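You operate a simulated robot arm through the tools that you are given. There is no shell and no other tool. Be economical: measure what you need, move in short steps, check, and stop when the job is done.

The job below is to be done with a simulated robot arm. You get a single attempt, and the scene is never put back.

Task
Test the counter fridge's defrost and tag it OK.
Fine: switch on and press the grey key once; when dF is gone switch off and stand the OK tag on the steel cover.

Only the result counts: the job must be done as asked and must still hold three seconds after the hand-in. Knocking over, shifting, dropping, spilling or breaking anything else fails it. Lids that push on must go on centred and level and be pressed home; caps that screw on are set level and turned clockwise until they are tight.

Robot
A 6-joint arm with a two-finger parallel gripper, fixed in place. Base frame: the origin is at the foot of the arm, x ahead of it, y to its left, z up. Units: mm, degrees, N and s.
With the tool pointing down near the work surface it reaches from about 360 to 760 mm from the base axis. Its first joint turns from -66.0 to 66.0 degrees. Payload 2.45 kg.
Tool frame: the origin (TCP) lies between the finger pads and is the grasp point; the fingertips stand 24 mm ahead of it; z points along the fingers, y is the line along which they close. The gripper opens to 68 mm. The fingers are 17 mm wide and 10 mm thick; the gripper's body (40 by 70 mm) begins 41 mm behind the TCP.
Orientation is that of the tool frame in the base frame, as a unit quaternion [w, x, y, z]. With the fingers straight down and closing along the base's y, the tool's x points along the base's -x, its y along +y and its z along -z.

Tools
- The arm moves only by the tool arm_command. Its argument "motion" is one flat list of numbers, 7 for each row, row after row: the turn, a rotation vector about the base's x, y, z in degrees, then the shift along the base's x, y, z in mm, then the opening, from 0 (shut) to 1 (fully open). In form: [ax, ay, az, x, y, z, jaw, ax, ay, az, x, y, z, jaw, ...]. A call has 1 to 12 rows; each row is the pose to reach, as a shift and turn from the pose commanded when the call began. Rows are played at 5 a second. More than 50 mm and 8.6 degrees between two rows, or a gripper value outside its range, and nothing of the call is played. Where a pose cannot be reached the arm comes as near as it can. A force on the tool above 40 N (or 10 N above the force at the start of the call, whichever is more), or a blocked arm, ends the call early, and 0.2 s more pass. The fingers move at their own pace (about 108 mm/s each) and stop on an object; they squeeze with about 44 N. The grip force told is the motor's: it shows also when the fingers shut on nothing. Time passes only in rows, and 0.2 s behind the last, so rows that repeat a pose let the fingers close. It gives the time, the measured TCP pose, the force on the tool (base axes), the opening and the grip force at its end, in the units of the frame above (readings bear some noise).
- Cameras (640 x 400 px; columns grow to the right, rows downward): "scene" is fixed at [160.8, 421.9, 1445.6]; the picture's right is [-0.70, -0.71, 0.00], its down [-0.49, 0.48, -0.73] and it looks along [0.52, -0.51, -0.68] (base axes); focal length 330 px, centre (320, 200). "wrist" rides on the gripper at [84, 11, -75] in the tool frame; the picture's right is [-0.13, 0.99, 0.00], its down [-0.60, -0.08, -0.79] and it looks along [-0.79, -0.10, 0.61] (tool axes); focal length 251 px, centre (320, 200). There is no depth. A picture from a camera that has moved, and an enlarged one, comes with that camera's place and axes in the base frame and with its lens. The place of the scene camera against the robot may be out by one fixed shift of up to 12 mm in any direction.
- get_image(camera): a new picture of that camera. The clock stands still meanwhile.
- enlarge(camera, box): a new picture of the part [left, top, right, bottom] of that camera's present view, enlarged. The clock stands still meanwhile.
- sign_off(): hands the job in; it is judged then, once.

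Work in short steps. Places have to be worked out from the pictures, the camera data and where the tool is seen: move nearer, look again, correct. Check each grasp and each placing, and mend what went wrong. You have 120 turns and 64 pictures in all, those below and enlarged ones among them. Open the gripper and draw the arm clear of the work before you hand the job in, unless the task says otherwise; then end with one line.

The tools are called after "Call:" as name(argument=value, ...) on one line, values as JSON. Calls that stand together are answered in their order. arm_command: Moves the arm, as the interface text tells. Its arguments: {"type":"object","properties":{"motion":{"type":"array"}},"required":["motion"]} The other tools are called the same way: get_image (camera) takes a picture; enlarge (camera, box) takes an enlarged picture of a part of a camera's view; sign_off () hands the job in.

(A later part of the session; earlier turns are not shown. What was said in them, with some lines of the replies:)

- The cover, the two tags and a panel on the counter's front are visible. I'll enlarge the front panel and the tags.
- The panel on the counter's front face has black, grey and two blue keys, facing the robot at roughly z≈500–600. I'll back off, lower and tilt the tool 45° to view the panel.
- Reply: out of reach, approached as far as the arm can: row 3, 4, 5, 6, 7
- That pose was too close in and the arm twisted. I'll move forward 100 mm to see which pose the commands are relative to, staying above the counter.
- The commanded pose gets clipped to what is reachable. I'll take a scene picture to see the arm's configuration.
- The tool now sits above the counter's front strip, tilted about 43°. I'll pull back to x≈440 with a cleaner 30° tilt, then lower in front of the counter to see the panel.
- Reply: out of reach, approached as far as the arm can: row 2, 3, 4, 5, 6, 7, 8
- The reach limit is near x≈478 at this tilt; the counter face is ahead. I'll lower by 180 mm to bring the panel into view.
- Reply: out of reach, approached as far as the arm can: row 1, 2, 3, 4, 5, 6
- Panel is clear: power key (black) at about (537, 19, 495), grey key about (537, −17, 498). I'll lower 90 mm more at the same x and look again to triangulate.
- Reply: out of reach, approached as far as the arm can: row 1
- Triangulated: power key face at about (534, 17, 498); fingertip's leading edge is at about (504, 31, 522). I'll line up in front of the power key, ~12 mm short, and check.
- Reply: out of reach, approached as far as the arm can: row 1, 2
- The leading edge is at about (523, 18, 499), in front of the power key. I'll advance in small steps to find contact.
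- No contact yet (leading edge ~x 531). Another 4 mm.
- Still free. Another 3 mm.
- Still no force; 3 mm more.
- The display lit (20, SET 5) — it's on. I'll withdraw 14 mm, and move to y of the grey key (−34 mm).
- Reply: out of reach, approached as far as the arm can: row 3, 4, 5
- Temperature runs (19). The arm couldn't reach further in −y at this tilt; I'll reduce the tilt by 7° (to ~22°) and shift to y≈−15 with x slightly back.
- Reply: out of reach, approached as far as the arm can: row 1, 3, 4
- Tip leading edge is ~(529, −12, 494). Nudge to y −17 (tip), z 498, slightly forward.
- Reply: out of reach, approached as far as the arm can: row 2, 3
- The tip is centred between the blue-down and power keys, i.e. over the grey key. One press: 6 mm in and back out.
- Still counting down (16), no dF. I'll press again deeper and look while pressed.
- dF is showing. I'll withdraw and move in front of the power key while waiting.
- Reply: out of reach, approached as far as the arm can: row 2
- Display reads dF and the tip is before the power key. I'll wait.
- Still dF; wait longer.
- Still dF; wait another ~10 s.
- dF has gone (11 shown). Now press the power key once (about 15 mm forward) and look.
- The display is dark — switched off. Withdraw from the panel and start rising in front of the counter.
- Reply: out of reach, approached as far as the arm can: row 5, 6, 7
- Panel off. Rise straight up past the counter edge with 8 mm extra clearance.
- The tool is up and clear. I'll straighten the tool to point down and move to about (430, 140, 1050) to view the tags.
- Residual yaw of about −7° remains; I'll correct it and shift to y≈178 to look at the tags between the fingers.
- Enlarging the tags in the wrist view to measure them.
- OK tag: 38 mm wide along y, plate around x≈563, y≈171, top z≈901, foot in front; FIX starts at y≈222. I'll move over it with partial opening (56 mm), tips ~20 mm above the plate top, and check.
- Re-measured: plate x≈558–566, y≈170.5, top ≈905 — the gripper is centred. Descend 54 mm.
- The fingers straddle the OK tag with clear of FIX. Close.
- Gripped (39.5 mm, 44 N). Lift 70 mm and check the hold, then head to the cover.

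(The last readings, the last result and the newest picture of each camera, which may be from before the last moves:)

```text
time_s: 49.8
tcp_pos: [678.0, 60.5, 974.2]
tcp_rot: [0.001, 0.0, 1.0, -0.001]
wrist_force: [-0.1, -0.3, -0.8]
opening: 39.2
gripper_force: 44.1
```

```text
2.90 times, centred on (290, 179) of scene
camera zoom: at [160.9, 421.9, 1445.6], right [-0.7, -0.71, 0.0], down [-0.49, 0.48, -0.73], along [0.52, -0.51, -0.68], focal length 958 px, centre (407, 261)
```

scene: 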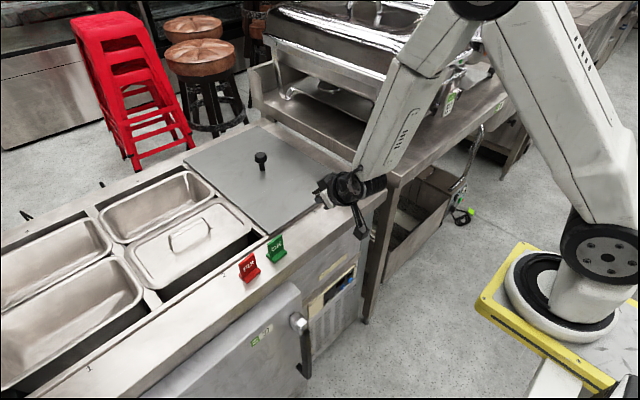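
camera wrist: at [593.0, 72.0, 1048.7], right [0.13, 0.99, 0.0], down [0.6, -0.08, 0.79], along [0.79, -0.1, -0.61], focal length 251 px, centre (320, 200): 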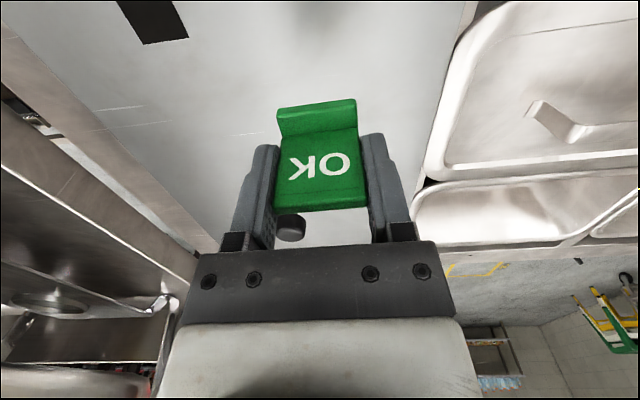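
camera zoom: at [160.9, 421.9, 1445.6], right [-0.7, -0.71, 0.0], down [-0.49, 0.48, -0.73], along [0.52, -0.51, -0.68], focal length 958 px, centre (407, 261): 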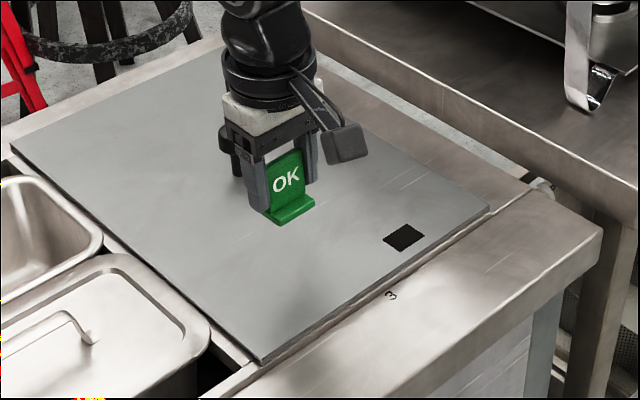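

Tag held level above the cover, away from knob (x≈815) and the black square. Lower 65 mm, then feel for contact.

Call:
arm_command(motion=[0, 0, 0, 0, 0, -20, 0.3, 0, 0, 0, 0, 0, -40, 0.3, 0, 0, 0, 0, 0, -55, 0.3, 0, 0, 0, 0, 0, -62, 0.3, 0, 0, 0, 0, 0, -62, 0.3])

Call:
enlarge(camera="wrist", box=[200, 60, 440, 210])

Call:
enlarge(camera="scene", box=[220, 140, 340, 215])

```text
time_s: 51.0
tcp_pos: [678.3, 61.1, 911.6]
tcp_rot: [0.001, -0.001, 1.0, -0.001]
wrist_force: [0.0, -0.1, -1.2]
opening: 39.0
gripper_force: 43.3
```

```text
2.67 times, centred on (320, 135) of wrist
camera zoom: at [593.0, 72.4, 986.4], right [0.13, 0.99, 0.0], down [0.6, -0.08, 0.79], along [0.79, -0.1, -0.61], focal length 670 px, centre (320, 373)
```

zoom: 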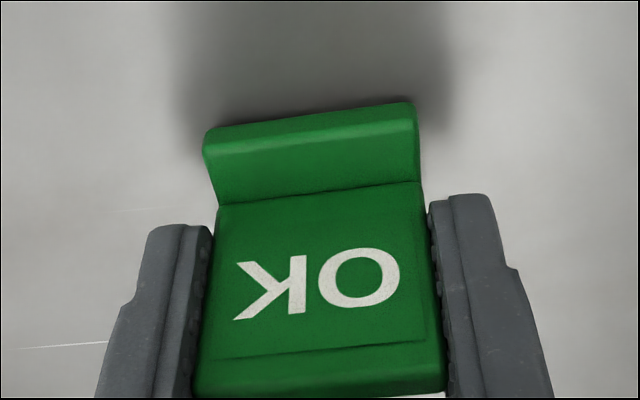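

```text
5.33 times, centred on (280, 178) of scene
camera zoom: at [160.8, 421.9, 1445.6], right [-0.7, -0.71, 0.0], down [-0.49, 0.48, -0.73], along [0.52, -0.51, -0.68], focal length 1762 px, centre (533, 320)
```

zoom: 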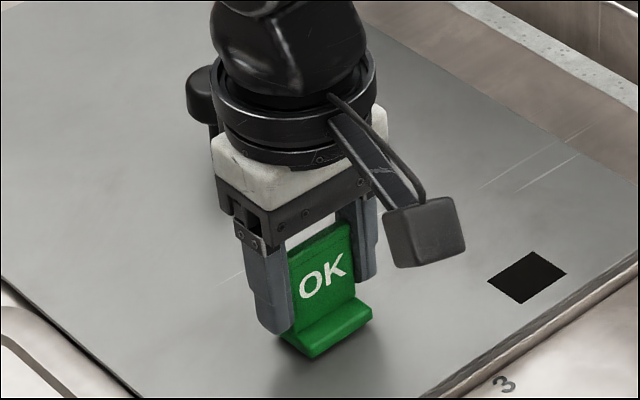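

Still ~10 mm or so above the cover. Lower in fine steps.

Call:
arm_command(motion=[0, 0, 0, 0, 0, -3, 0.3, 0, 0, 0, 0, 0, -6, 0.3, 0, 0, 0, 0, 0, -6, 0.3])

Call:
arm_command(motion=[0, 0, 0, 0, 0, -1, 0.3, 0, 0, 0, 0, 0, -2, 0.3, 0, 0, 0, 0, 0, -2, 0.3])

Call:
enlarge(camera="wrist", box=[200, 60, 440, 210])

```text
time_s: 51.8
tcp_pos: [679.3, 60.6, 908.3]
tcp_rot: [0.003, 0.0, 1.0, 0.0]
wrist_force: [-5.7, -0.7, 20.7]
opening: 39.6
gripper_force: 44.5
```

```text
time_s: 52.5
tcp_pos: [679.7, 59.9, 909.1]
tcp_rot: [0.005, 0.0, 1.0, 0.0]
wrist_force: [0.1, -0.5, 4.0]
opening: 39.4
gripper_force: 43.9
stopped in row 3: the force on the tool passed its limit (the readings are from after the stop); the commanded pose is now the measured one
```

```text
2.67 times, centred on (320, 135) of wrist
camera zoom: at [594.7, 72.5, 982.6], right [0.13, 0.99, 0.0], down [0.6, -0.08, 0.8], along [0.79, -0.1, -0.6], focal length 670 px, centre (320, 373)
```

zoom: 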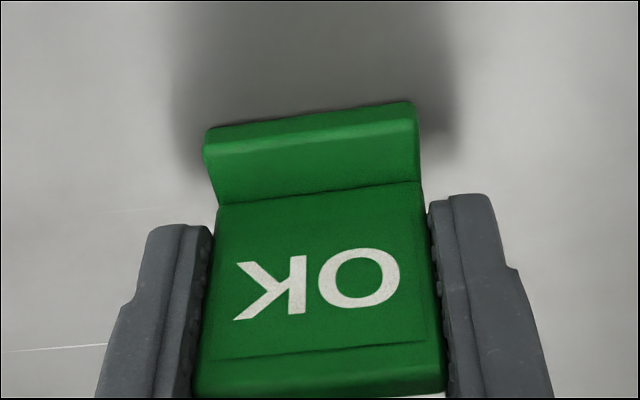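

Contact with the cover at TCP z≈908, residual force 4 N: the tag is seated. Open gently.

Call:
arm_command(motion=[0, 0, 0, 0, 0, 0, 0.6, 0, 0, 0, 0, 0, 0, 0.75, 0, 0, 0, 0, 0, 0, 0.85, 0, 0, 0, 0, 0, 0, 0.85])

Call:
get_image(camera="wrist")

```text
time_s: 53.5
tcp_pos: [680.5, 60.7, 907.4]
tcp_rot: [0.003, 0.0, 1.0, 0.0]
wrist_force: [-0.7, 0.6, 0.5]
opening: 57.7
gripper_force: 0.0
```

```text
23 pictures are left
camera wrist: at [594.4, 72.4, 981.9], right [0.13, 0.99, 0.0], down [0.6, -0.08, 0.8], along [0.79, -0.1, -0.6], focal length 251 px, centre (320, 200)
```

wrist: 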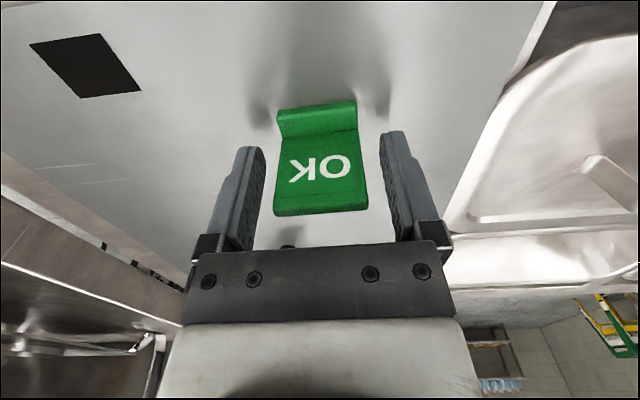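

The tag stands free between the fingers. Rise straight up, then back away.

Call:
arm_command(motion=[0, 0, 0, 0, 0, 15, 0.85, 0, 0, 0, 0, 0, 40, 0.85, 0, 0, 0, 0, 0, 80, 0.85, 0, 0, 0, 0, 0, 120, 0.85, 0, 0, 0, -40, 0, 150, 0.85, 0, 0, 0, -80, 0, 180, 0.85, 0, 0, 0, -120, 0, 200, 0.85, 0, 0, 0, -160, 0, 210, 0.85, 0, 0, 0, -200, 0, 210, 0.85, 0, 0, 0, -230, 0, 210, 0.85, 0, 0, 0, -230, 0, 210, 0.85])

Call:
get_image(camera="scene")

Call:
get_image(camera="wrist")

Call:
enlarge(camera="scene", box=[180, 130, 420, 280])

Call:
enlarge(camera="wrist", box=[200, 0, 360, 100])

```text
time_s: 55.9
tcp_pos: [448.2, 61.8, 1117.1]
tcp_rot: [0.004, 0.001, 1.0, 0.0]
wrist_force: [0.2, 0.6, 0.3]
opening: 57.7
gripper_force: 0.1
```

```text
22 pictures are left
```

scene: 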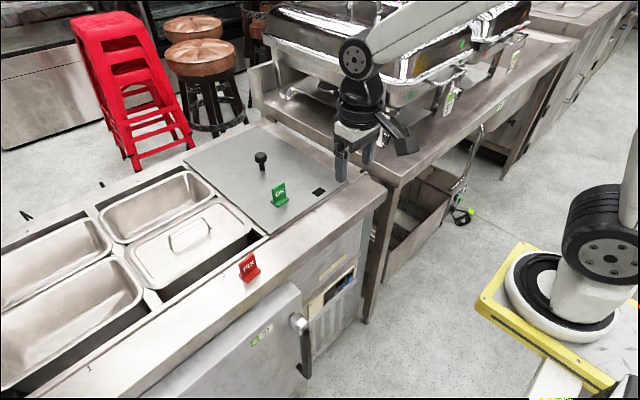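

```text
21 pictures are left
camera wrist: at [363.7, 72.7, 1191.7], right [0.13, 0.99, 0.0], down [0.6, -0.08, 0.8], along [0.79, -0.1, -0.6], focal length 251 px, centre (320, 200)
```

wrist: 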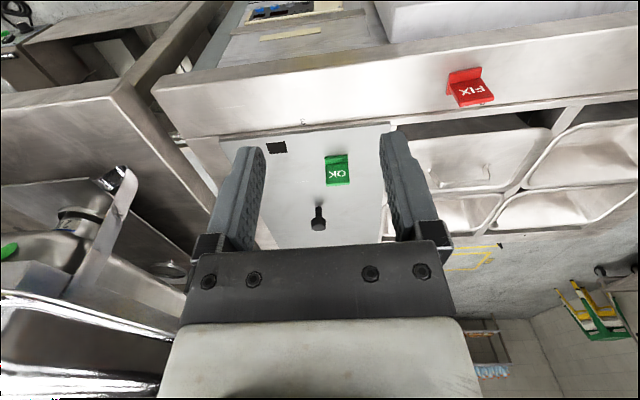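

```text
2.67 times, centred on (300, 205) of scene
camera zoom: at [160.8, 421.9, 1445.6], right [-0.7, -0.71, 0.0], down [-0.49, 0.48, -0.73], along [0.52, -0.51, -0.68], focal length 881 px, centre (373, 187)
```

zoom: 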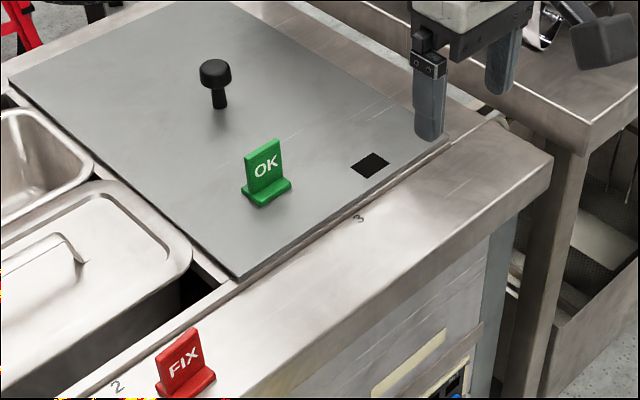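

```text
4.00 times, centred on (280, 50) of wrist
camera zoom: at [363.7, 72.7, 1191.7], right [0.13, 0.99, 0.0], down [0.6, -0.08, 0.8], along [0.79, -0.1, -0.6], focal length 1006 px, centre (480, 800)
```

zoom: 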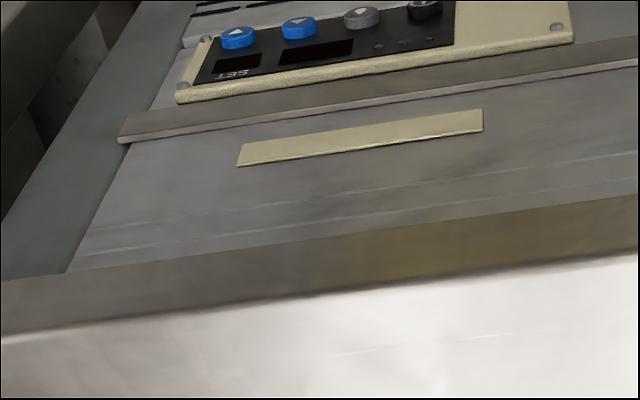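

The tag stands upright on the cover, the panel is dark, FIX is untouched, and the arm is clear with the gripper open. Handing in.

Call:
sign_off()

```text
The job is handed in.
```

I switched the fridge on and ran the defrost with the grey key (a first, shallow push didn't register; the second brought up dF). Once dF had gone I switched it off and stood the OK tag upright on the steel cover.
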